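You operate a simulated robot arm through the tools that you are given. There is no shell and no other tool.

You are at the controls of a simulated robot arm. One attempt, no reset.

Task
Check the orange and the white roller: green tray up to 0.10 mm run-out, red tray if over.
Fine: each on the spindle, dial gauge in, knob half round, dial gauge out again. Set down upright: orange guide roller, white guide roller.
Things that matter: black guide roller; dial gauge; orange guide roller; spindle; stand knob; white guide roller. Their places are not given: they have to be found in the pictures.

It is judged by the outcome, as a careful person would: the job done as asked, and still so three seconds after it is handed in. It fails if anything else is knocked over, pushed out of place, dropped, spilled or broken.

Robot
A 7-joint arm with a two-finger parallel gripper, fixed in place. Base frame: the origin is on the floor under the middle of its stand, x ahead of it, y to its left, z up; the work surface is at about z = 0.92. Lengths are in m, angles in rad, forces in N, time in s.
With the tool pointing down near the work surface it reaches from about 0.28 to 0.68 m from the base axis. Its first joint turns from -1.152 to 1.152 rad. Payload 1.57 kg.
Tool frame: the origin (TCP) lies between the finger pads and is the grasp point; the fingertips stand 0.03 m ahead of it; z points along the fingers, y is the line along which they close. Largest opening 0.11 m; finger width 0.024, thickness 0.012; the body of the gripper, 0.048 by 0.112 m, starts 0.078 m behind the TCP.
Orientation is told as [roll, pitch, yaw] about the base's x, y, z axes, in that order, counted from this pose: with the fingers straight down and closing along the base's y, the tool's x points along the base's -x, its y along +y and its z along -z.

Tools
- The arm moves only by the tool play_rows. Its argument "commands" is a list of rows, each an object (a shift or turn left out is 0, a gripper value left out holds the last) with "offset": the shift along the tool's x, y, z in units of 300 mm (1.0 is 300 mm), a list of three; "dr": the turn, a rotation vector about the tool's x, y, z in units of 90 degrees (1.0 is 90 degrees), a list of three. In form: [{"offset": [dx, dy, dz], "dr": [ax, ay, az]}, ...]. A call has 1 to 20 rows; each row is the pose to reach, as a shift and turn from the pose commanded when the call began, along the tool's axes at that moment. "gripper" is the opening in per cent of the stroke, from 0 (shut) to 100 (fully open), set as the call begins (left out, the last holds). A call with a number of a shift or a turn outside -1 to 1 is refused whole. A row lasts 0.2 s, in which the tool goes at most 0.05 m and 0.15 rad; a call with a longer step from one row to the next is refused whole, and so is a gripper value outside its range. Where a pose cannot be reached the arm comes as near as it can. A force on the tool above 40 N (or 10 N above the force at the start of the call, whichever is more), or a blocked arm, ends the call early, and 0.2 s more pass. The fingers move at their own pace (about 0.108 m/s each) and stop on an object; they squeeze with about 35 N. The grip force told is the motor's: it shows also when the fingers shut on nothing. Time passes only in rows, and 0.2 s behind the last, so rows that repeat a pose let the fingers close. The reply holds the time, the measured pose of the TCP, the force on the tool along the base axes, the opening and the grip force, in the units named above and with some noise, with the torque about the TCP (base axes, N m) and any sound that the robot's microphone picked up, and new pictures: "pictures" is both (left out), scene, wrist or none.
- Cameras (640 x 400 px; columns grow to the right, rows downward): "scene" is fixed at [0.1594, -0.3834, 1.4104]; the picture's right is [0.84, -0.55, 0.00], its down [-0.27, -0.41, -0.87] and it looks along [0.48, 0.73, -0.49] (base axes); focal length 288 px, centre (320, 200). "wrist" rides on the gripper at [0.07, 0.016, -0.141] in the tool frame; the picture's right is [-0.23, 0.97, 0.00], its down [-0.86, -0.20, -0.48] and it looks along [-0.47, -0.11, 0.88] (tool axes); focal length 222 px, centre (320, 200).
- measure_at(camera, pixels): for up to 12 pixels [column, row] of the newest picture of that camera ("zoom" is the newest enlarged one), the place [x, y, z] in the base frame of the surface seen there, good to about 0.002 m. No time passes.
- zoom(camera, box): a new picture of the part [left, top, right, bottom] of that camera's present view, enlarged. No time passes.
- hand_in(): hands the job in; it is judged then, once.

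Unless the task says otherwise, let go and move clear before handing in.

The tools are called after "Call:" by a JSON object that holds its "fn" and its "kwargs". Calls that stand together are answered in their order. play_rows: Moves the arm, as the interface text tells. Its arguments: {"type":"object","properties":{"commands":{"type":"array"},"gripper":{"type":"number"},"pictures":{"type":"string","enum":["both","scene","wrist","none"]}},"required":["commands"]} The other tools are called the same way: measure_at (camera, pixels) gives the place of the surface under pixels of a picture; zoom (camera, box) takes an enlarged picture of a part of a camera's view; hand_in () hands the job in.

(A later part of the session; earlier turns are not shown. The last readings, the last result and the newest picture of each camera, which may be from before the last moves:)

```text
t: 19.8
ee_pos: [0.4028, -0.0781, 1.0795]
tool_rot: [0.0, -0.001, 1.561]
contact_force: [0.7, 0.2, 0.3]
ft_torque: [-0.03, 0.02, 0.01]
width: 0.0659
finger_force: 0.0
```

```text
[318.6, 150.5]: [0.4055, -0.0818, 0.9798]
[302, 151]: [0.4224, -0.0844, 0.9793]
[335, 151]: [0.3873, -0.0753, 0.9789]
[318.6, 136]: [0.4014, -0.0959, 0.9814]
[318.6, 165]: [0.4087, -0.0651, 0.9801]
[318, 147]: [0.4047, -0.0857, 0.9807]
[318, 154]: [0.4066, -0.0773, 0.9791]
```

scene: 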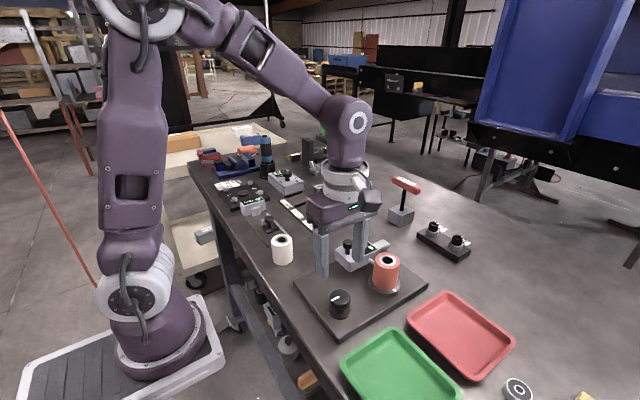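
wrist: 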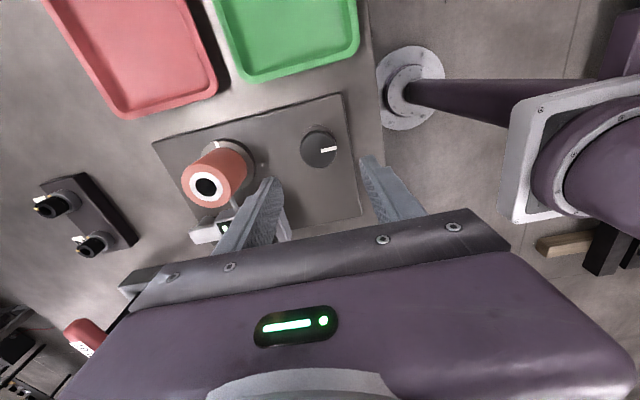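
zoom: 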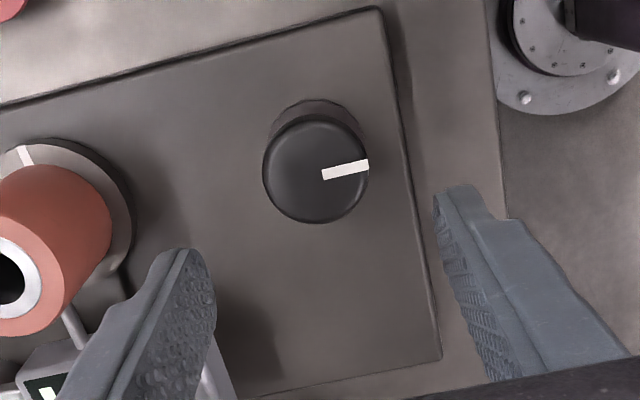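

The knob centre is about (0.405, −0.080). I'll shift 2 mm and lower so the fingertips end just above the stand plate, on either side of the knob.

Call:
{"fn": "play_rows", "kwargs": {"commands": [{"offset": [0.009, -0.0067, 0.08]}, {"offset": [0.009, -0.0067, 0.16]}, {"offset": [0.009, -0.0067, 0.24]}, {"offset": [0.009, -0.0067, 0.3]}, {"offset": [0.009, -0.0067, 0.335]}, {"offset": [0.009, -0.0067, 0.335]}]}}

Call:
{"fn": "zoom", "kwargs": {"camera": "wrist", "box": [220, 130, 420, 270]}}

Call:
{"fn": "zoom", "kwargs": {"camera": "scene", "box": [290, 200, 430, 330]}}

```text
t: 21.2
ee_pos: [0.4071, -0.0837, 0.9789]
tool_rot: [0.001, 0.0, 1.561]
contact_force: [0.4, 0.6, 0.2]
ft_torque: [-0.03, 0.01, 0.03]
width: 0.0659
finger_force: 0.0
```

scene: 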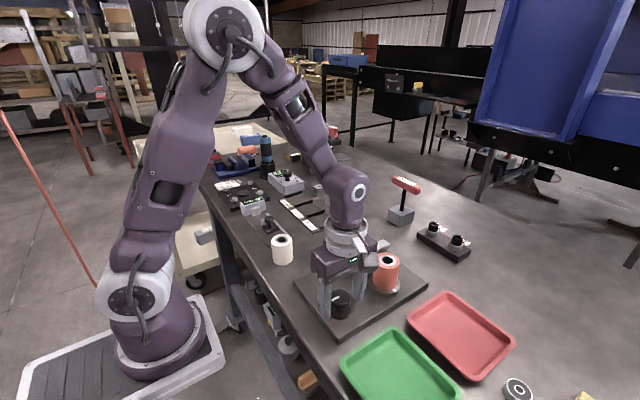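
wrist: 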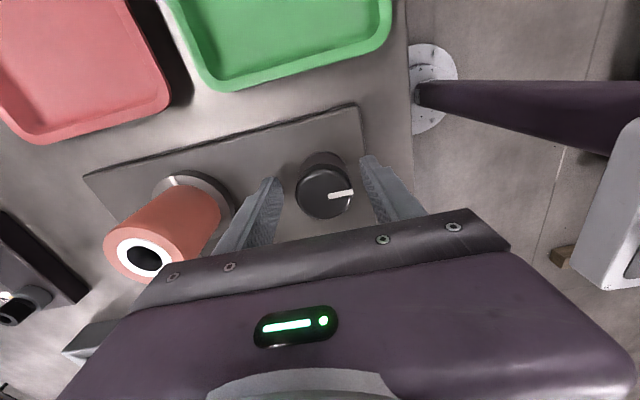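

```text
2.86 times, centred on (320, 200) of wrist
```

zoom: 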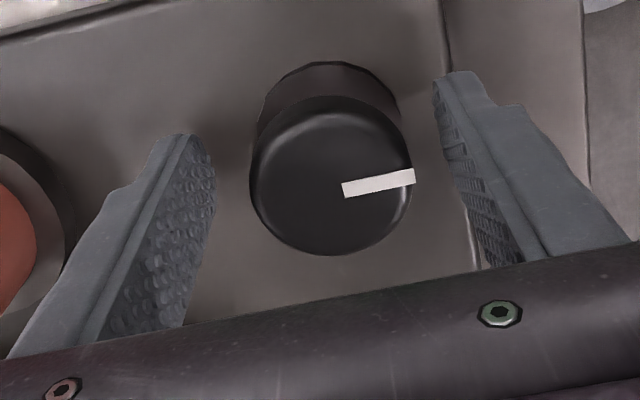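

```text
3.08 times, centred on (360, 265) of scene
```

zoom: 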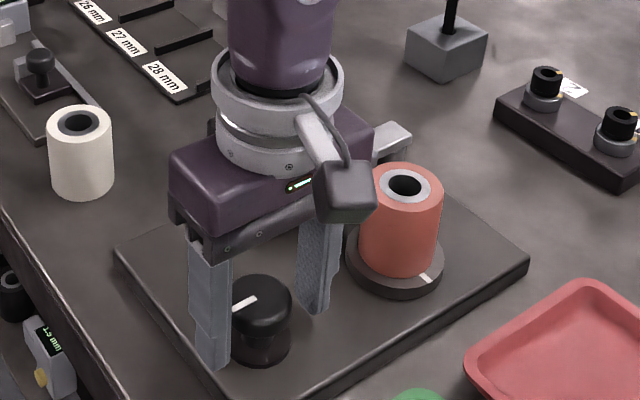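

The knob is between the fingers at (323,190). I'll check centring once more before I close.

Call:
{"fn": "measure_at", "kwargs": {"camera": "wrist", "pixels": [[323, 191], [300, 191], [346, 191], [323, 170], [323, 212]]}}

Call:
{"fn": "measure_at", "kwargs": {"camera": "zoom", "pixels": [[258, 290], [240, 300], [285, 300], [262, 318]]}}

```text
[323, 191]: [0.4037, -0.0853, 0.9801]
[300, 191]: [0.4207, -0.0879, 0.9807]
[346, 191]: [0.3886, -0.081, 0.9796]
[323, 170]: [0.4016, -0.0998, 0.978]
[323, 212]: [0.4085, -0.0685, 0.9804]
```

```text
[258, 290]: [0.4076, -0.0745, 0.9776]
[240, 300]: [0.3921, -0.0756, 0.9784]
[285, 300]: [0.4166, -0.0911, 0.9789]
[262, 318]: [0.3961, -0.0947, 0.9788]
```

The knob centre sits about 2 mm off in each tool axis. I'll shift by that and close on it.

Call:
{"fn": "play_rows", "kwargs": {"commands": [{"offset": [0.0067, 0.0083, 0]}, {"offset": [0.0067, 0.0083, 0]}], "pictures": "none"}}

Call:
{"fn": "play_rows", "kwargs": {"commands": [{"offset": [0, 0, 0]}, {"offset": [0, 0, 0]}, {"offset": [0, 0, 0]}], "gripper": 0}}

Call:
{"fn": "zoom", "kwargs": {"camera": "wrist", "box": [220, 130, 420, 270]}}

```text
t: 21.8
ee_pos: [0.4039, -0.0858, 0.9795]
tool_rot: [-0.001, -0.001, 1.561]
contact_force: [-0.8, 0.0, 0.9]
ft_torque: [-0.02, 0.03, -0.02]
width: 0.0659
finger_force: 0.1
```

```text
t: 22.6
ee_pos: [0.4041, -0.085, 0.9801]
tool_rot: [-0.002, -0.001, 1.561]
contact_force: [8.1, -0.4, -5.8]
ft_torque: [-0.08, -0.12, 0.05]
width: 0.0399
finger_force: 44.7
```

scene: 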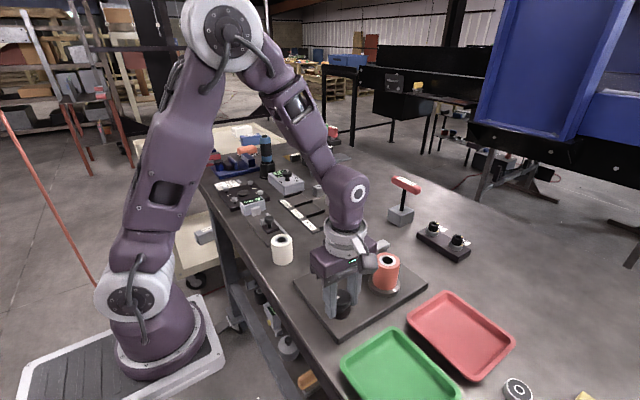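
wrist: 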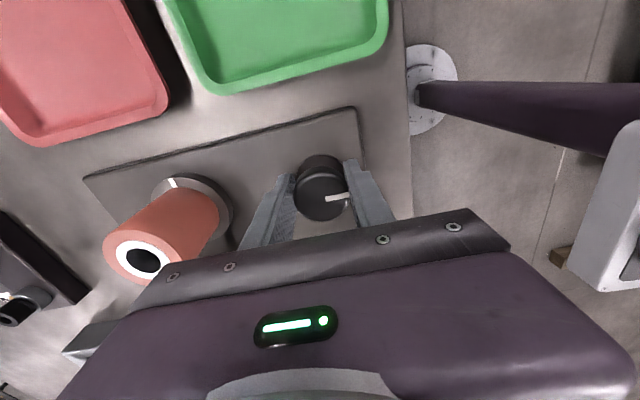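

```text
2.86 times, centred on (320, 200) of wrist
```

zoom: 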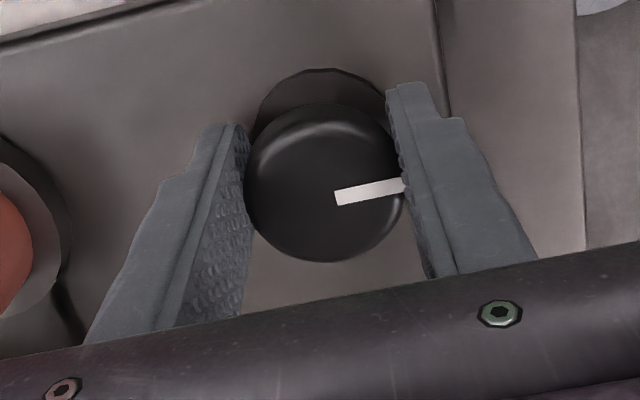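

The knob is gripped at a 39.9 mm opening with modest force. I'll turn it about 27° first and check that the knob and spindle follow.

Call:
{"fn": "play_rows", "kwargs": {"commands": [{"offset": [0, -0.0017, 0], "dr": [0, 0, 0.06]}, {"offset": [0, -0.0017, 0], "dr": [0, 0, 0.12]}, {"offset": [0, -0.0017, 0], "dr": [0, 0, 0.18]}, {"offset": [0, -0.0017, 0], "dr": [0, 0, 0.24]}, {"offset": [0, -0.0017, 0], "dr": [0, 0, 0.3]}]}}

Call:
{"fn": "zoom", "kwargs": {"camera": "scene", "box": [300, 220, 420, 330]}}

```text
t: 23.8
ee_pos: [0.4026, -0.0862, 0.9785]
tool_rot: [0.0, 0.002, 1.086]
contact_force: [-1.7, 0.7, -2.1]
ft_torque: [0.06, -0.1, 0.43]
width: 0.0411
finger_force: 44.9
```

scene: 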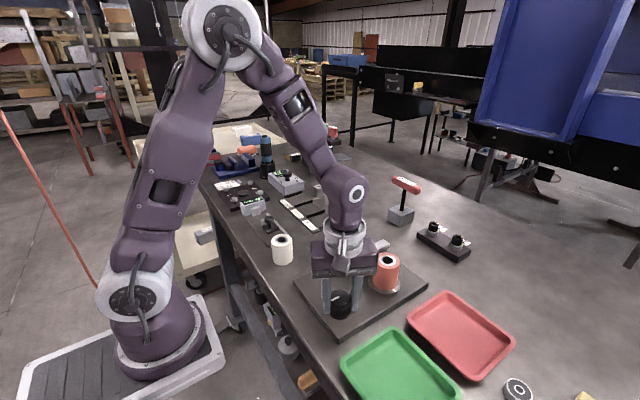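
wrist: 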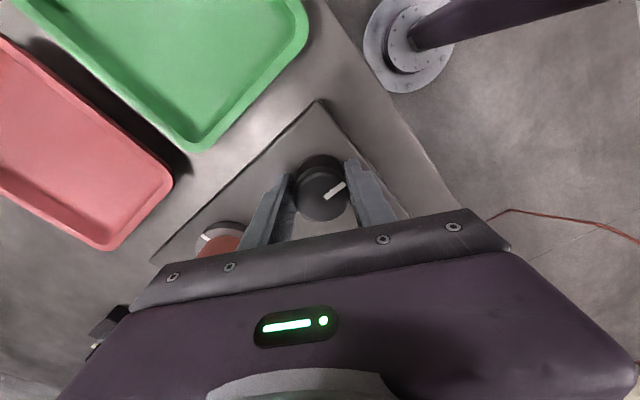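

```text
3.64 times, centred on (360, 275) of scene
```

zoom: 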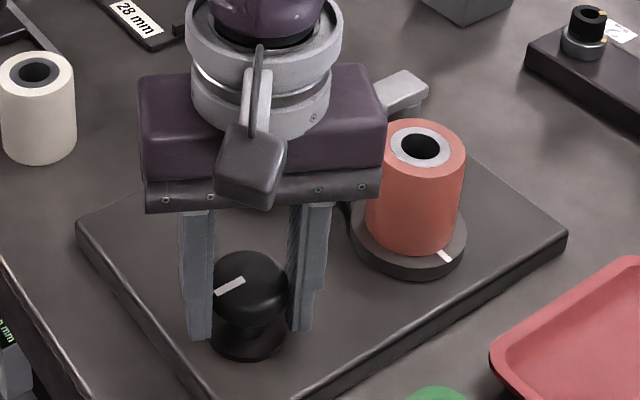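

The gripper turned 27° but the knob's white mark seems to have stayed, with 0.43 N·m of torque, so the pads are slipping. I'll look closely at it before going on.

Call:
{"fn": "zoom", "kwargs": {"camera": "wrist", "box": [260, 130, 380, 240]}}

Call:
{"fn": "zoom", "kwargs": {"camera": "scene", "box": [320, 270, 420, 330]}}

```text
3.64 times, centred on (320, 185) of wrist
```

zoom: 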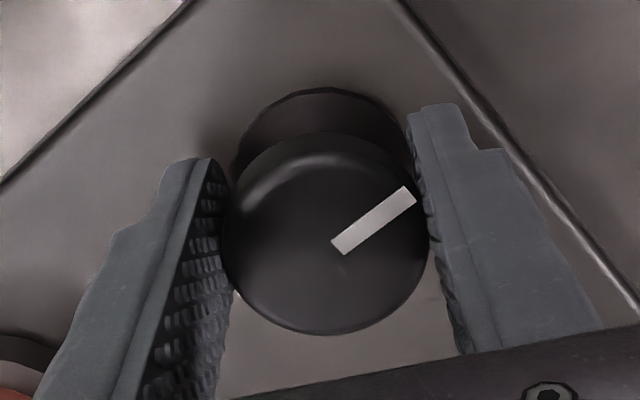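

```text
6.40 times, centred on (370, 300) of scene
```

zoom: 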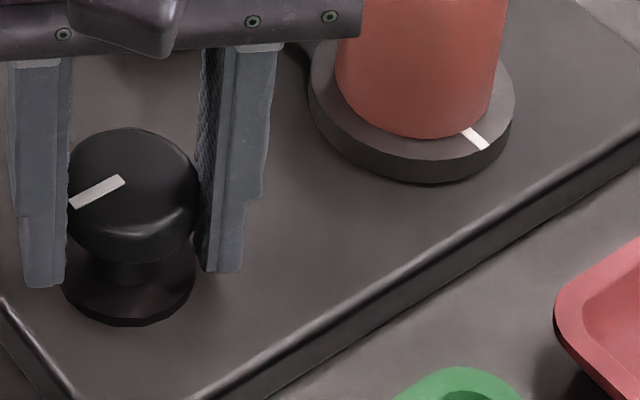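

The knob mark and flange mark haven't moved, so the knob resists clockwise turning. I'll turn the gripper back counter-clockwise with the same grip to see whether it goes that way.

Call:
{"fn": "play_rows", "kwargs": {"commands": [{"offset": [0, 0, 0], "dr": [0, 0, -0.06]}, {"offset": [0, 0, 0], "dr": [0, 0, -0.12]}, {"offset": [0, 0, 0], "dr": [0, 0, -0.18]}, {"offset": [0, 0, 0], "dr": [0, 0, -0.24]}, {"offset": [0, 0, 0], "dr": [0, 0, -0.3]}]}}

Call:
{"fn": "zoom", "kwargs": {"camera": "scene", "box": [320, 270, 420, 330]}}

Call:
{"fn": "zoom", "kwargs": {"camera": "wrist", "box": [260, 130, 380, 240]}}

```text
t: 25.0
ee_pos: [0.4064, -0.0825, 0.9795]
tool_rot: [-0.006, -0.002, 1.566]
contact_force: [17.2, 1.8, -3.2]
ft_torque: [0.68, 0.04, -0.06]
width: 0.0396
finger_force: 45.2
```

scene: 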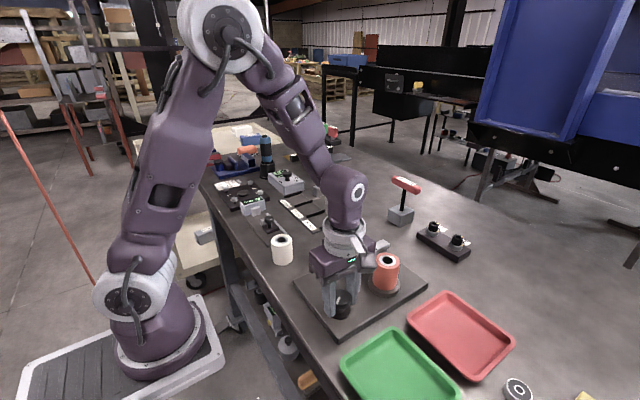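
wrist: 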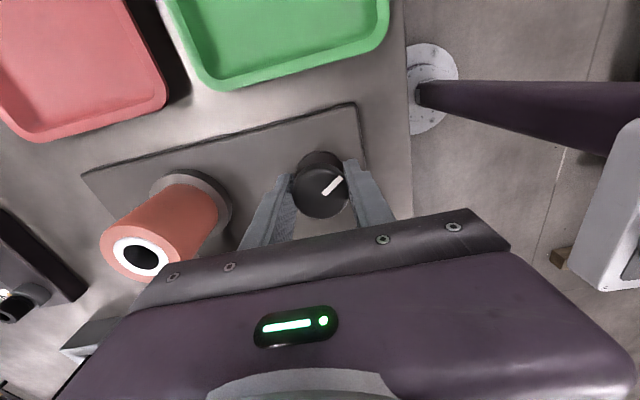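

```text
6.40 times, centred on (370, 300) of scene
```

zoom: 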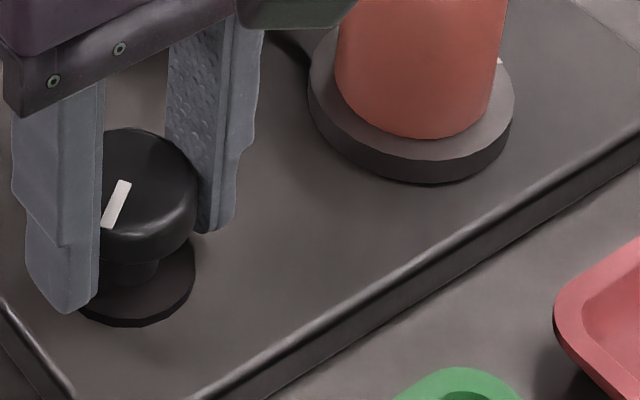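

```text
3.64 times, centred on (320, 185) of wrist
```

zoom: 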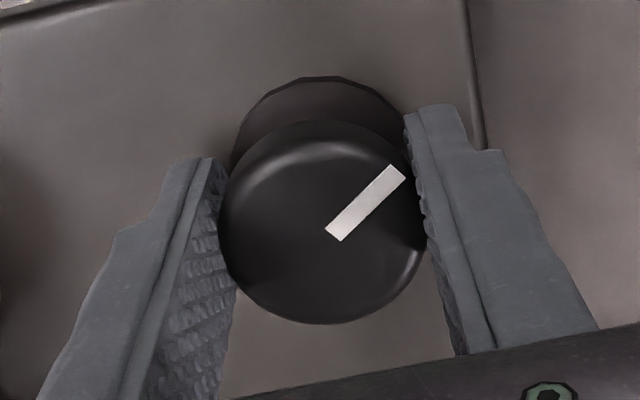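

Counter-clockwise works: the knob mark turned about 30° and the spindle flange mark about twice that, so half a knob turn is a full spindle turn. I'll release, lift, swing the gripper back by 180° and regrip for the rest.

Call:
{"fn": "play_rows", "kwargs": {"commands": [{"offset": [0, 0, 0]}, {"offset": [0, 0, 0]}, {"offset": [0, 0, -0.08]}, {"offset": [0, 0, -0.17]}, {"offset": [0, 0, -0.17]}], "gripper": 60}}

Call:
{"fn": "zoom", "kwargs": {"camera": "scene", "box": [320, 220, 420, 330]}}

Call:
{"fn": "zoom", "kwargs": {"camera": "wrist", "box": [240, 110, 400, 240]}}

```text
t: 26.2
ee_pos: [0.4037, -0.0846, 1.0317]
tool_rot: [-0.001, 0.0, 1.561]
contact_force: [-0.2, -0.6, -0.4]
ft_torque: [-0.01, 0.01, 0.01]
width: 0.0659
finger_force: 0.0
```

scene: 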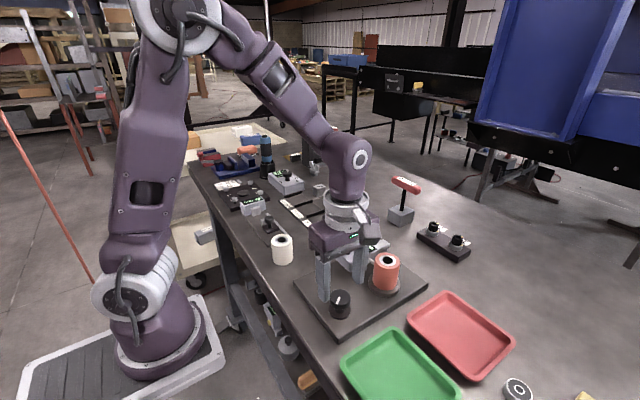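
wrist: 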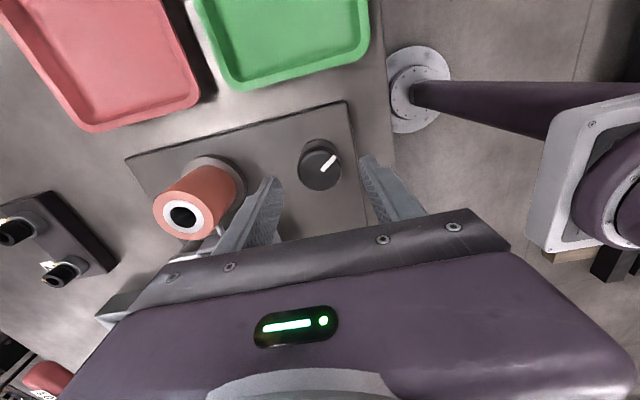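

```text
3.64 times, centred on (370, 275) of scene
```

zoom: 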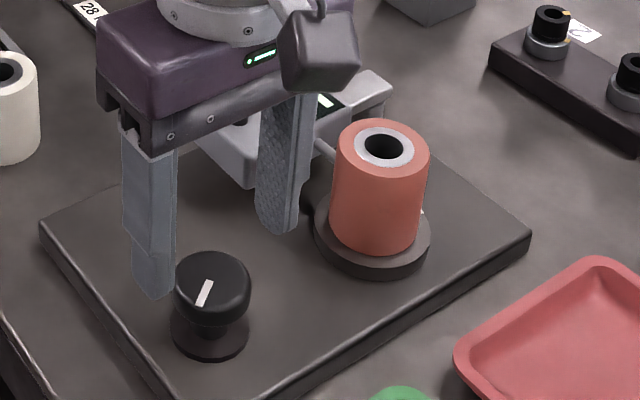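

```text
3.08 times, centred on (320, 175) of wrist
```

zoom: 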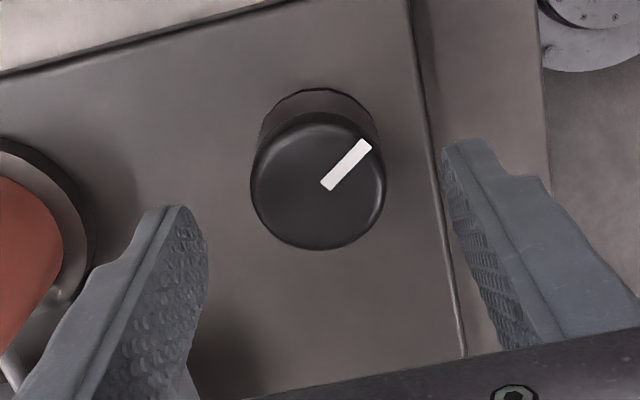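

The knob kept its new position. I'll swing the gripper round by 180° in the air above it.

Call:
{"fn": "play_rows", "kwargs": {"commands": [{"dr": [0, 0, 0.09]}, {"dr": [0, 0, 0.18]}, {"dr": [0, 0, 0.27]}, {"dr": [0, 0, 0.36]}, {"dr": [0, 0, 0.45]}, {"dr": [0, 0, 0.54]}, {"dr": [0, 0, 0.63]}, {"dr": [0, 0, 0.72]}, {"dr": [0, 0, 0.81]}, {"dr": [0, 0, 0.9]}, {"dr": [0, 0, 0.99]}], "pictures": "none"}}

Call:
{"fn": "play_rows", "kwargs": {"commands": [{"dr": [0, 0, 0.09]}, {"dr": [0, 0, 0.18]}, {"dr": [0, 0, 0.27]}, {"dr": [0, 0, 0.36]}, {"dr": [0, 0, 0.45]}, {"dr": [0, 0, 0.54]}, {"dr": [0, 0, 0.63]}, {"dr": [0, 0, 0.72]}, {"dr": [0, 0, 0.81]}, {"dr": [0, 0, 0.9]}, {"dr": [0, 0, 0.99]}, {"dr": [0, 0, 0.99]}]}}

Call:
{"fn": "zoom", "kwargs": {"camera": "wrist", "box": [240, 110, 400, 240]}}

```text
t: 28.6
ee_pos: [0.4029, -0.0833, 1.029]
tool_rot: [0.001, -0.001, 0.004]
contact_force: [-0.4, 0.0, 0.0]
ft_torque: [0.03, 0.01, -0.01]
width: 0.0661
finger_force: 0.1
```

```text
t: 31.2
ee_pos: [0.4026, -0.084, 1.0309]
tool_rot: [0.0, 0.0, -1.552]
contact_force: [0.3, 0.7, -0.5]
ft_torque: [0.03, -0.01, -0.04]
width: 0.0661
finger_force: 0.1
```

scene: 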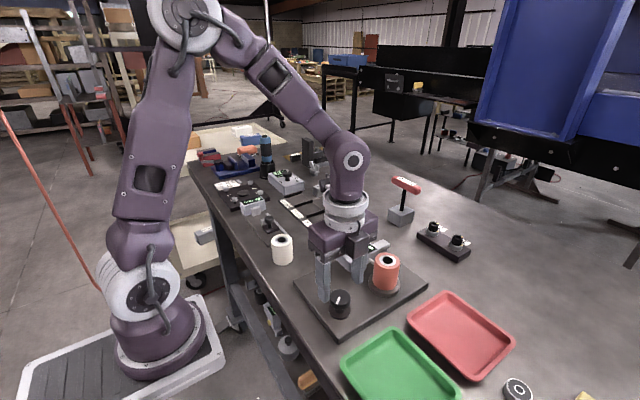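
wrist: 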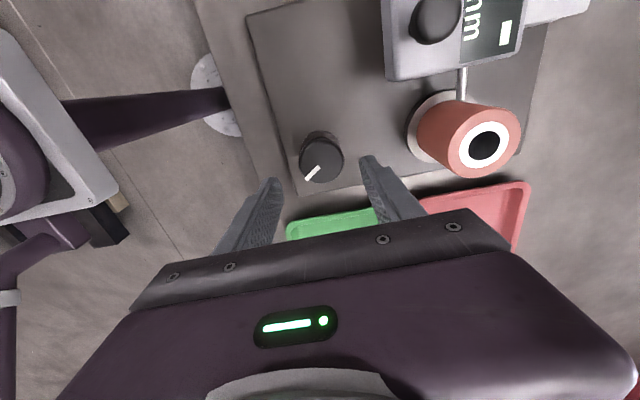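

```text
3.08 times, centred on (320, 175) of wrist
```

zoom: 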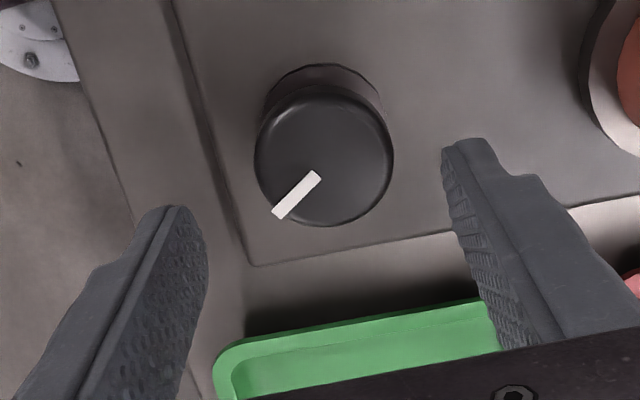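

The knob appears higher in this view (321,158) than it did at +90°, so my centring along y may be off by a few mm. I'll measure.

Call:
{"fn": "measure_at", "kwargs": {"camera": "wrist", "pixels": [[321.5, 158.5], [304, 158.5], [339, 158.5], [321.5, 143], [321.5, 174], [321.5, 162], [330, 158], [312, 158]]}}

Call:
{"fn": "measure_at", "kwargs": {"camera": "scene", "pixels": [[340, 297], [331, 297], [349, 297], [340, 291], [340, 303], [336, 294], [344, 300]]}}

Call:
{"fn": "zoom", "kwargs": {"camera": "scene", "box": [300, 250, 420, 330]}}

```text
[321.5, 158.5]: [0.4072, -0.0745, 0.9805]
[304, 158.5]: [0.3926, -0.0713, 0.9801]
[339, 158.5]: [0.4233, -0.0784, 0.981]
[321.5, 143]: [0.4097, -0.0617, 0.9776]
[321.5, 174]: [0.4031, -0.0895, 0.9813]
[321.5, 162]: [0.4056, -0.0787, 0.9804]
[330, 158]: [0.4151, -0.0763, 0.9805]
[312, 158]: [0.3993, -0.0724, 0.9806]
```

```text
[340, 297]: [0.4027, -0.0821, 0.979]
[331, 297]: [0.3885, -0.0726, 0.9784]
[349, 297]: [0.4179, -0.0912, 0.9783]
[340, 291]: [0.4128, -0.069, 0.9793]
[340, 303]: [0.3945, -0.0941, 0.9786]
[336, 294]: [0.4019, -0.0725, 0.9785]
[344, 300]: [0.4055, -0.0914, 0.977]
```

```text
5.00 times, centred on (360, 290) of scene
```

zoom: 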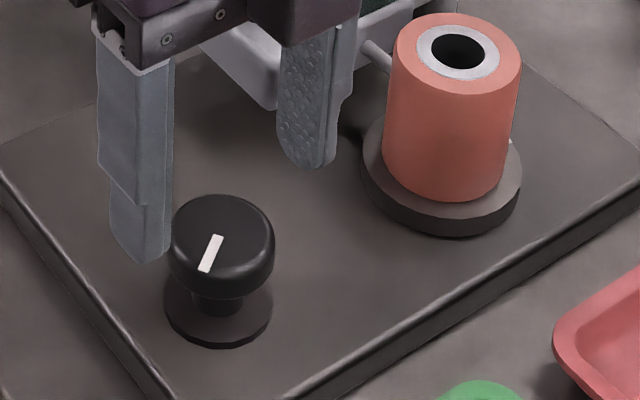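

Combining the views I take the knob centre as (0.405, −0.080), so the TCP should shift about 2 mm in x and 4 mm in y. I'll apply that, lower and grip.

Call:
{"fn": "play_rows", "kwargs": {"commands": [{"offset": [0.0133, 0.0067, 0]}, {"offset": [0.0133, 0.0067, 0.06]}, {"offset": [0.0133, 0.0067, 0.12]}, {"offset": [0.0133, 0.0067, 0.17]}, {"offset": [0.0133, 0.0067, 0.17]}], "pictures": "wrist"}}

Call:
{"fn": "play_rows", "kwargs": {"commands": [{"offset": [0, 0, 0]}, {"offset": [0, 0, 0]}, {"offset": [0, 0, 0]}], "gripper": 0, "pictures": "wrist"}}

Call:
{"fn": "zoom", "kwargs": {"camera": "wrist", "box": [250, 130, 390, 240]}}

```text
t: 32.4
ee_pos: [0.4052, -0.0812, 0.9779]
tool_rot: [0.0, 0.0, -1.549]
contact_force: [0.2, -0.1, 0.4]
ft_torque: [0.04, 0.04, -0.01]
width: 0.0662
finger_force: 0.1
```

wrist: 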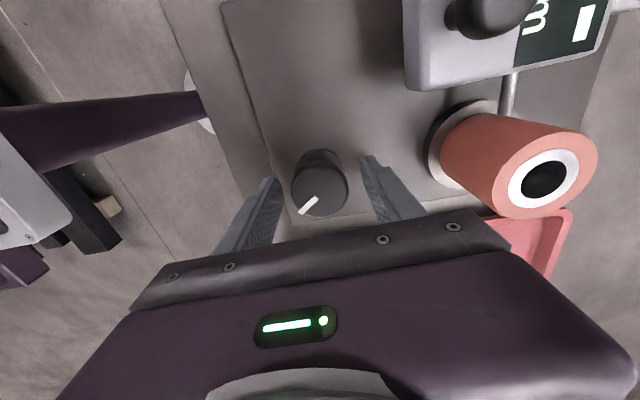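

```text
t: 33.2
ee_pos: [0.4051, -0.0803, 0.9778]
tool_rot: [-0.001, 0.001, -1.549]
contact_force: [-3.1, 0.2, -7.8]
ft_torque: [-0.12, -0.07, -0.01]
width: 0.0402
finger_force: 44.9
```

wrist: 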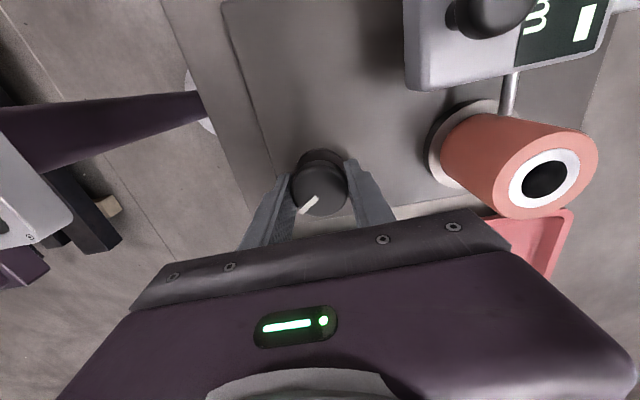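

```text
3.64 times, centred on (320, 185) of wrist
```

zoom: 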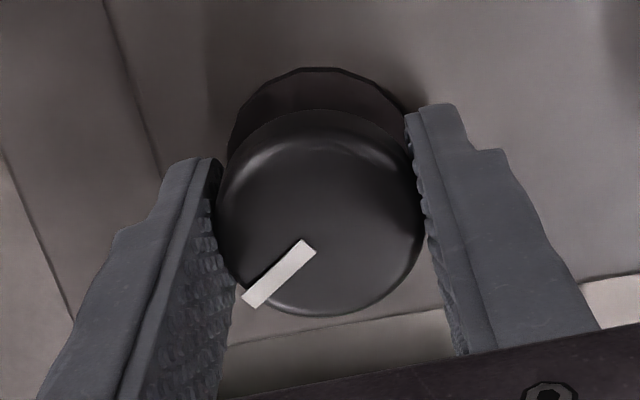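

The grip is good with only 3 N side force. I'll turn counter-clockwise by 90°.

Call:
{"fn": "play_rows", "kwargs": {"commands": [{"dr": [0, 0, -0.07]}, {"dr": [0, 0, -0.14]}, {"dr": [0, 0, -0.21]}, {"dr": [0, 0, -0.28]}, {"dr": [0, 0, -0.35]}, {"dr": [0, 0, -0.42]}, {"dr": [0, 0, -0.49]}, {"dr": [0, 0, -0.56]}, {"dr": [0, 0, -0.63]}, {"dr": [0, 0, -0.7]}, {"dr": [0, 0, -0.77]}, {"dr": [0, 0, -0.84]}, {"dr": [0, 0, -0.92]}, {"dr": [0, 0, -1.0]}]}}

Call:
{"fn": "zoom", "kwargs": {"camera": "scene", "box": [310, 220, 430, 330]}}

Call:
{"fn": "zoom", "kwargs": {"camera": "wrist", "box": [250, 130, 390, 240]}}

```text
t: 36.2
ee_pos: [0.4049, -0.0809, 0.9796]
tool_rot: [-0.001, 0.001, 0.025]
contact_force: [-9.3, 1.9, -7.3]
ft_torque: [0.42, -0.08, -0.01]
width: 0.0397
finger_force: 45.3
```

scene: 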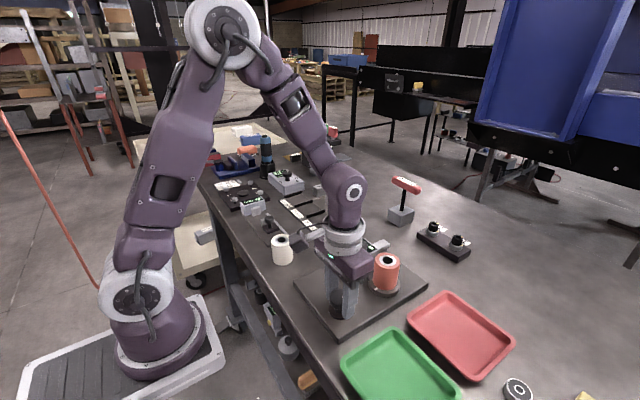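
wrist: 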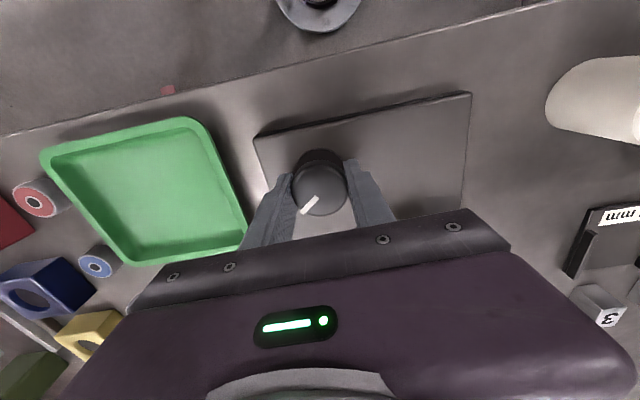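

```text
3.64 times, centred on (370, 275) of scene
```

zoom: 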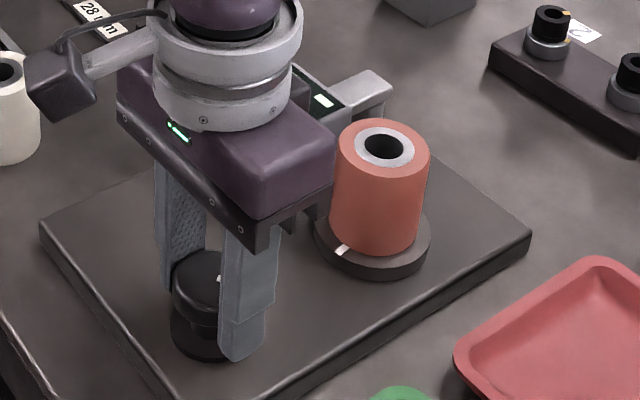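

```text
3.64 times, centred on (320, 185) of wrist
```

zoom: 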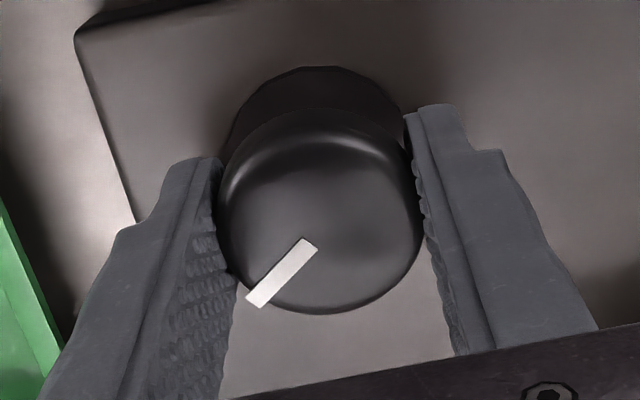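

The knob followed the full 90°; the mark now reads about 119° from its start. I'll turn the remaining ~62°, watching torque for an end stop.

Call:
{"fn": "play_rows", "kwargs": {"commands": [{"dr": [0, 0, -0.07]}, {"dr": [0, 0, -0.14]}, {"dr": [0, 0, -0.21]}, {"dr": [0, 0, -0.28]}, {"dr": [0, 0, -0.35]}, {"dr": [0, 0, -0.42]}, {"dr": [0, 0, -0.49]}, {"dr": [0, 0, -0.56]}, {"dr": [0, 0, -0.62]}, {"dr": [0, 0, -0.66]}, {"dr": [0, 0, -0.69]}, {"dr": [0, 0, -0.69]}]}}

Call:
{"fn": "zoom", "kwargs": {"camera": "scene", "box": [310, 220, 430, 330]}}

Call:
{"fn": "zoom", "kwargs": {"camera": "wrist", "box": [250, 130, 390, 240]}}

```text
t: 38.8
ee_pos: [0.406, -0.0791, 0.9798]
tool_rot: [0.001, -0.003, 1.107]
contact_force: [-7.1, 15.1, -4.2]
ft_torque: [0.75, -0.26, -0.94]
width: 0.0405
finger_force: 44.9
```

scene: 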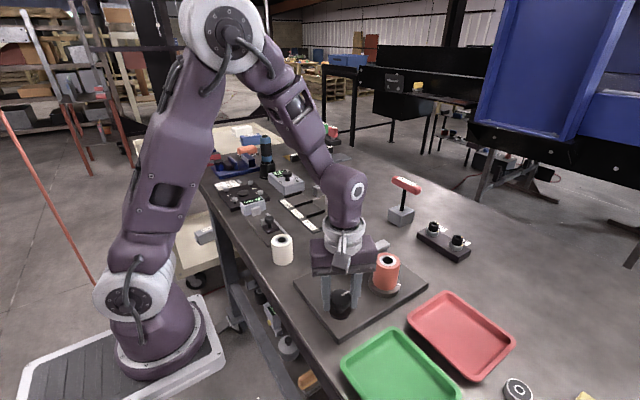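
wrist: 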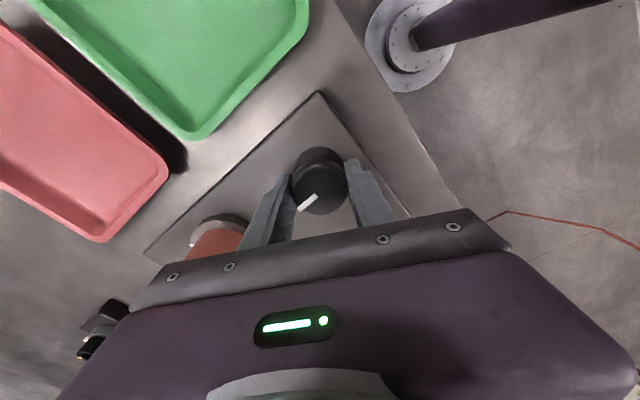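

```text
3.64 times, centred on (370, 275) of scene
```

zoom: 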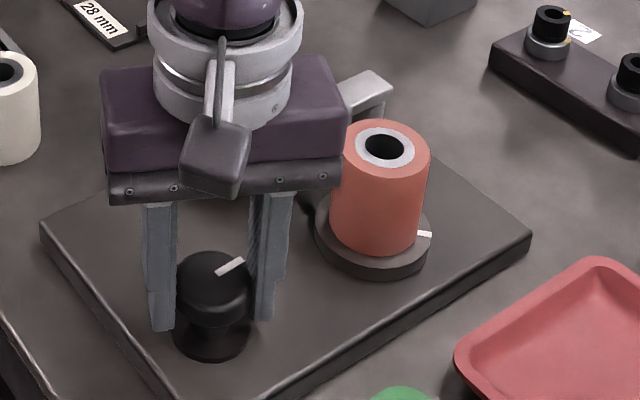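

```text
3.64 times, centred on (320, 185) of wrist
```

zoom: 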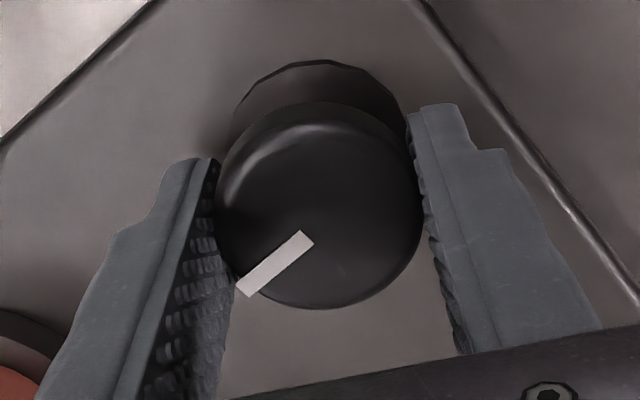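

The torque rose to −0.94 N·m and the mark has turned about 180° from the start, with the flange mark past a full turn. The half turn looks complete, so I'll release, lift and read the display.

Call:
{"fn": "play_rows", "kwargs": {"commands": [{"offset": [0, 0, 0]}, {"offset": [0, 0, 0]}, {"offset": [0, 0, -0.1]}, {"offset": [0, 0, -0.24]}, {"offset": [0, 0, -0.4]}, {"offset": [0, 0, -0.4]}], "gripper": 60}}

Call:
{"fn": "zoom", "kwargs": {"camera": "scene", "box": [320, 225, 420, 290]}}

Call:
{"fn": "zoom", "kwargs": {"camera": "scene", "box": [310, 230, 420, 325]}}

```text
t: 40.2
ee_pos: [0.4057, -0.0804, 1.0987]
tool_rot: [-0.001, 0.0, 1.104]
contact_force: [-0.2, -0.1, -0.3]
ft_torque: [0.02, 0.01, 0.02]
width: 0.066
finger_force: 0.0
```

scene: 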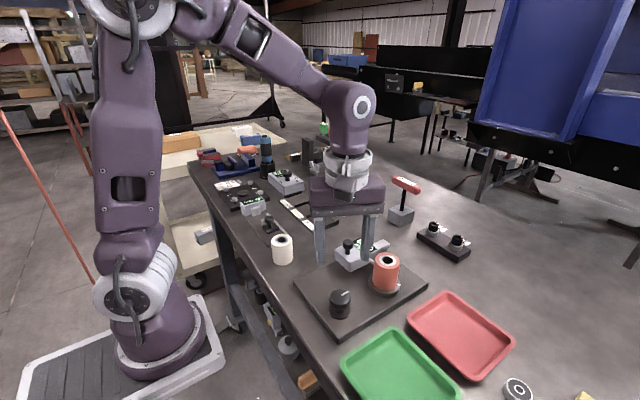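
wrist: 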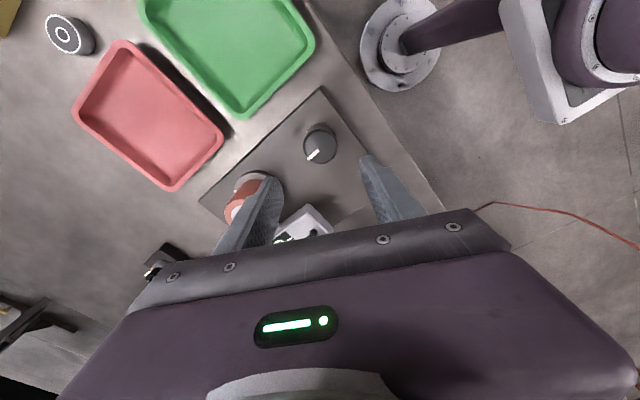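

```text
6.15 times, centred on (370, 258) of scene
```

zoom: 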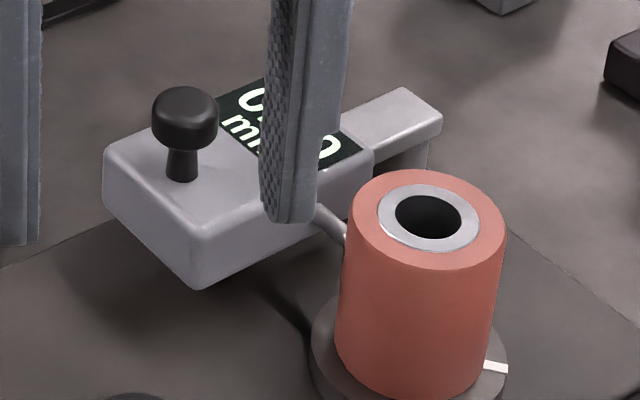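

```text
4.21 times, centred on (365, 278) of scene
```

zoom: 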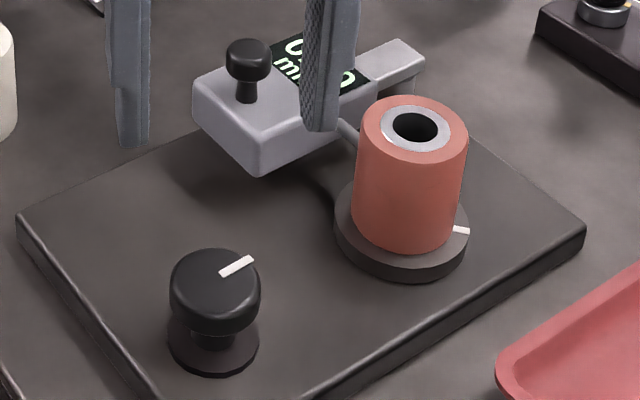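

Digits now show on the display but a finger hides part of it. I'll move the gripper back and to yaw 0 to clear the view.

Call:
{"fn": "play_rows", "kwargs": {"commands": [{"offset": [0, 0.05, -0.02], "dr": [0, 0, 0.09]}, {"offset": [0, 0.1, -0.05], "dr": [0, 0, 0.18]}, {"offset": [0, 0.15, -0.08], "dr": [0, 0, 0.27]}, {"offset": [0, 0.15, -0.1], "dr": [0, 0, 0.36]}, {"offset": [0, 0.15, -0.1], "dr": [0, 0, 0.45]}, {"offset": [0, 0.15, -0.1], "dr": [0, 0, 0.54]}, {"offset": [0, 0.15, -0.1], "dr": [0, 0, 0.63]}, {"offset": [0, 0.15, -0.1], "dr": [0, 0, 0.703]}, {"offset": [0, 0.15, -0.1], "dr": [0, 0, 0.703]}]}}

Call:
{"fn": "zoom", "kwargs": {"camera": "scene", "box": [335, 225, 405, 275]}}

Call:
{"fn": "zoom", "kwargs": {"camera": "wrist", "box": [260, 120, 440, 240]}}

```text
t: 42.2
ee_pos: [0.366, -0.0588, 1.1291]
tool_rot: [-0.002, 0.0, -0.002]
contact_force: [0.1, -0.2, -0.5]
ft_torque: [0.01, -0.01, 0.02]
width: 0.0659
finger_force: 0.0
```

scene: 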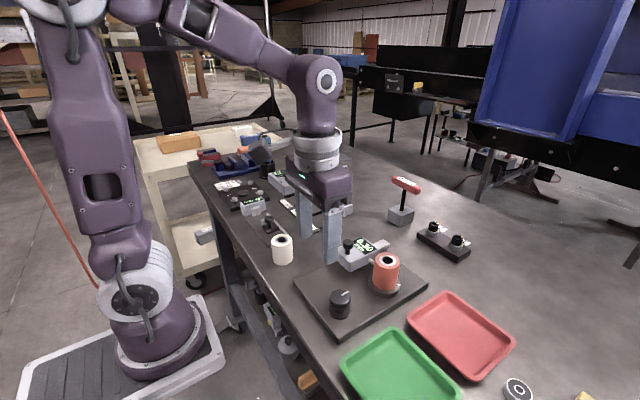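
wrist: 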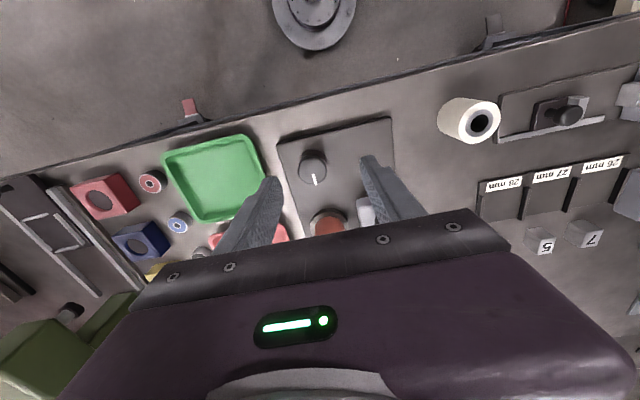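

```text
8.00 times, centred on (370, 250) of scene
```

zoom: 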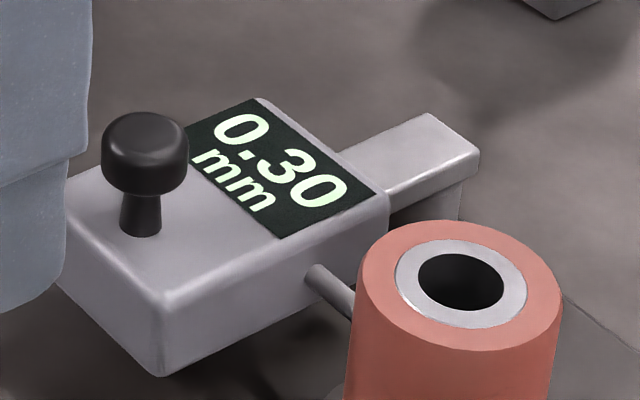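

```text
3.33 times, centred on (350, 180) of wrist
```

zoom: 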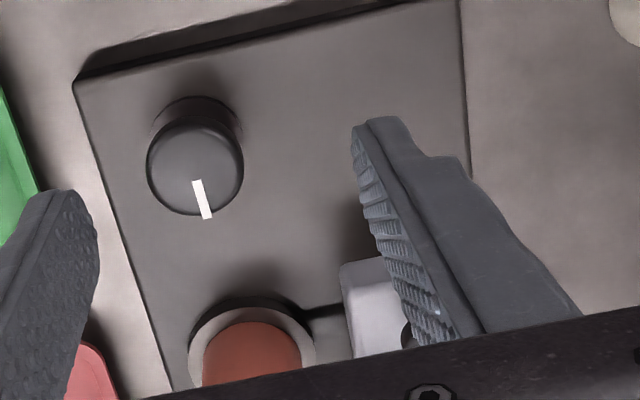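

The gauge reads 0.30 mm for the orange roller, so it goes in the red tray. Next I swing the gauge out; I'll measure its handle first.

Call:
{"fn": "zoom", "kwargs": {"camera": "scene", "box": [320, 220, 420, 290]}}

Call:
{"fn": "measure_at", "kwargs": {"camera": "zoom", "pixels": [[190, 135], [170, 135], [215, 135], [192, 125], [192, 150]]}}

```text
5.71 times, centred on (370, 255) of scene
```

zoom: 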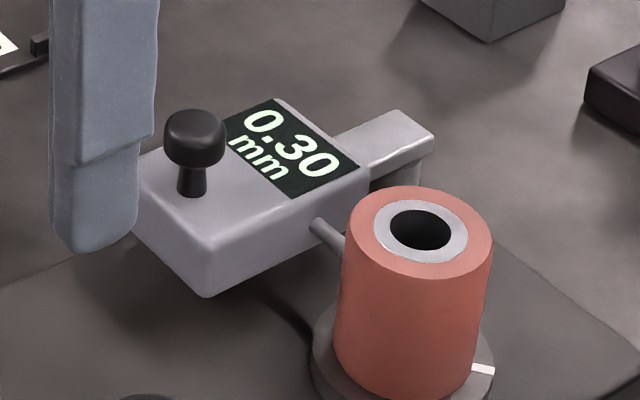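

```text
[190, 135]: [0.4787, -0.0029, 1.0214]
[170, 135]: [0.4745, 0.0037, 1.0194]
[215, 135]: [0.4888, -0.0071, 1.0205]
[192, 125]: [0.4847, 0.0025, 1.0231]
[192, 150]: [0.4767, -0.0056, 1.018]
```

The handle is at about (0.484, 0.002). I'll move above it with the fingers part open.

Call:
{"fn": "play_rows", "kwargs": {"commands": [{"offset": [-0.1, 0.052, 0]}, {"offset": [-0.2, 0.103, 0]}, {"offset": [-0.3, 0.155, 0.02]}, {"offset": [-0.39, 0.205, 0.1]}, {"offset": [-0.39, 0.205, 0.2]}, {"offset": [-0.39, 0.205, 0.2]}], "gripper": 42}}

Call:
{"fn": "zoom", "kwargs": {"camera": "wrist", "box": [240, 110, 400, 240]}}

```text
t: 43.6
ee_pos: [0.4816, 0.0024, 1.0688]
tool_rot: [-0.001, 0.0, 0.0]
contact_force: [0.0, -0.4, -0.4]
ft_torque: [-0.02, -0.02, 0.03]
width: 0.046
finger_force: 0.0
```

scene: 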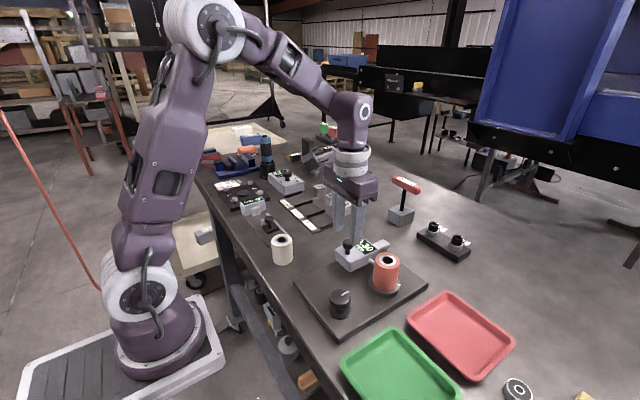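
wrist: 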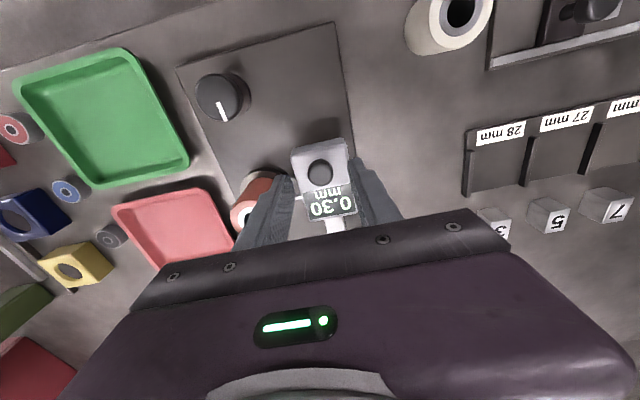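

```text
3.08 times, centred on (320, 175) of wrist
```

zoom: 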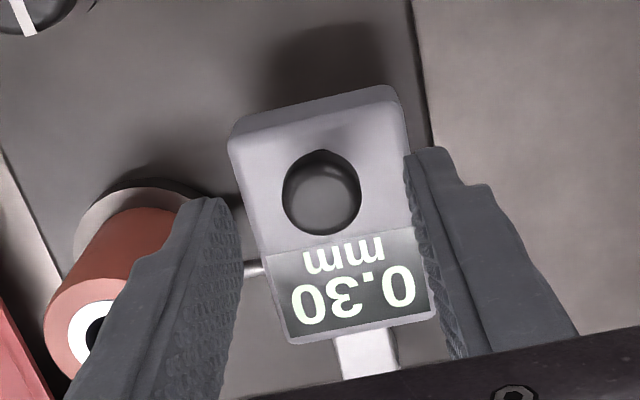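

The display confirms 0.30 mm, and the handle is centred between the fingers. I'll lower and narrow to a loose fork.

Call:
{"fn": "play_rows", "kwargs": {"commands": [{"offset": [0, 0, 0.05]}, {"offset": [0, 0, 0.1]}, {"offset": [0, 0, 0.143]}, {"offset": [0, 0, 0.143]}], "pictures": "none"}}

Call:
{"fn": "play_rows", "kwargs": {"commands": [{"offset": [0, 0, 0]}, {"offset": [0, 0, 0]}], "gripper": 28, "pictures": "wrist"}}

```text
t: 44.6
ee_pos: [0.4822, 0.0021, 1.0263]
tool_rot: [0.001, 0.001, -0.001]
contact_force: [-0.4, -0.2, -0.9]
ft_torque: [0.0, 0.02, -0.02]
width: 0.0463
finger_force: 0.0
```

```text
t: 45.2
ee_pos: [0.4803, 0.0007, 1.0273]
tool_rot: [-0.001, 0.0, -0.001]
contact_force: [-0.1, 0.6, -0.1]
ft_torque: [-0.05, 0.03, 0.01]
width: 0.031
finger_force: 0.1
```

wrist: 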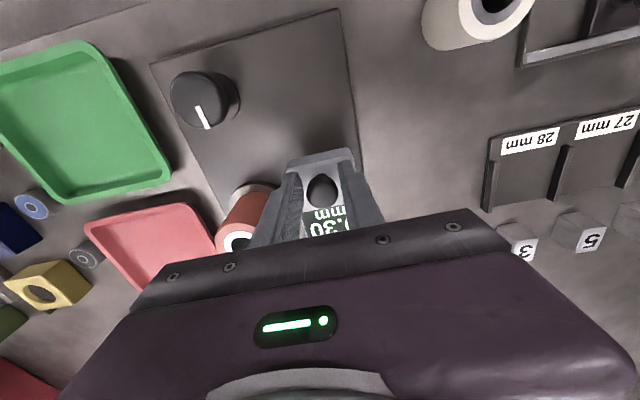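

The fork is around the handle. I'll swing the gauge back out by 47° about the pivot to where it started.

Call:
{"fn": "play_rows", "kwargs": {"commands": [{"offset": [-0.0026, 0.0267, 0], "dr": [0, 0, 0.0444]}, {"offset": [-0.007, 0.0531, 0], "dr": [0, 0, 0.0889]}, {"offset": [-0.0132, 0.0792, 0], "dr": [0, 0, 0.1333]}, {"offset": [-0.0213, 0.1048, 0], "dr": [0, 0, 0.1778]}, {"offset": [-0.0311, 0.1297, 0], "dr": [0, 0, 0.2222]}, {"offset": [-0.0426, 0.1539, 0], "dr": [0, 0, 0.2667]}, {"offset": [-0.0558, 0.1772, 0], "dr": [0, 0, 0.3111]}, {"offset": [-0.0706, 0.1996, 0], "dr": [0, 0, 0.3556]}, {"offset": [-0.0869, 0.2209, 0], "dr": [0, 0, 0.4]}, {"offset": [-0.1047, 0.2409, 0], "dr": [0, 0, 0.4444]}, {"offset": [-0.1238, 0.2597, 0], "dr": [0, 0, 0.4889]}]}}

Call:
{"fn": "zoom", "kwargs": {"camera": "scene", "box": [310, 200, 430, 300]}}

```text
t: 47.6
ee_pos: [0.5192, 0.0775, 1.0261]
tool_rot: [0.001, 0.001, -0.768]
contact_force: [0.2, 0.6, 0.4]
ft_torque: [-0.02, -0.06, 0.03]
width: 0.0312
finger_force: 0.4
```

scene: 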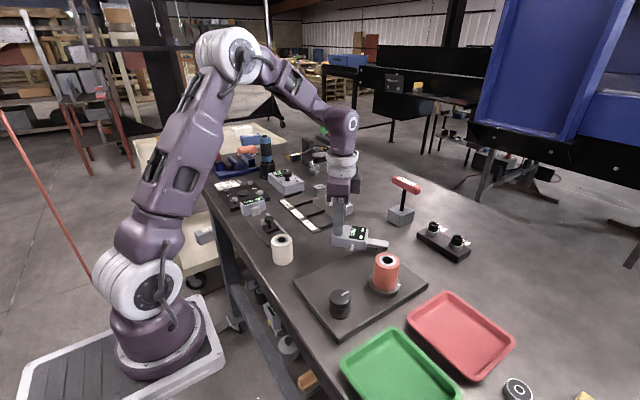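
wrist: 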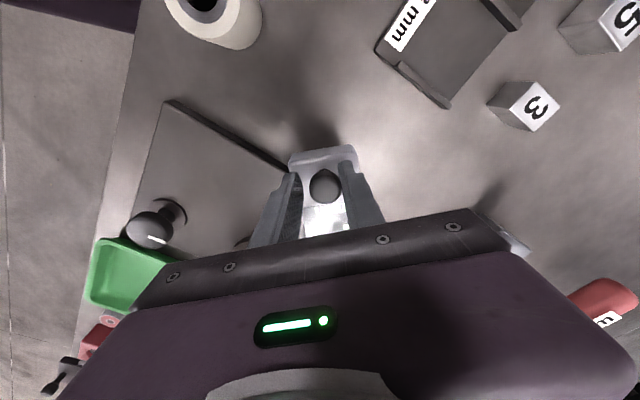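

```text
4.00 times, centred on (370, 250) of scene
```

zoom: 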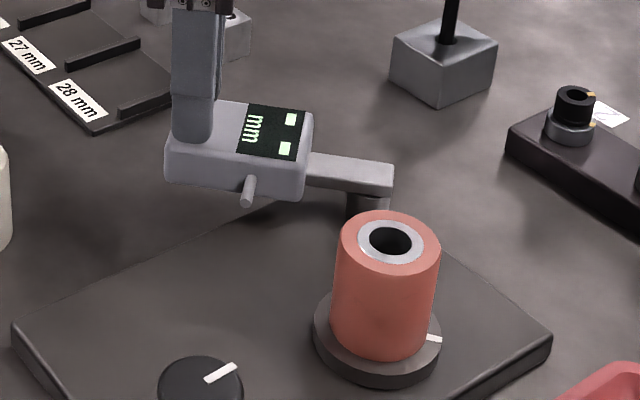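

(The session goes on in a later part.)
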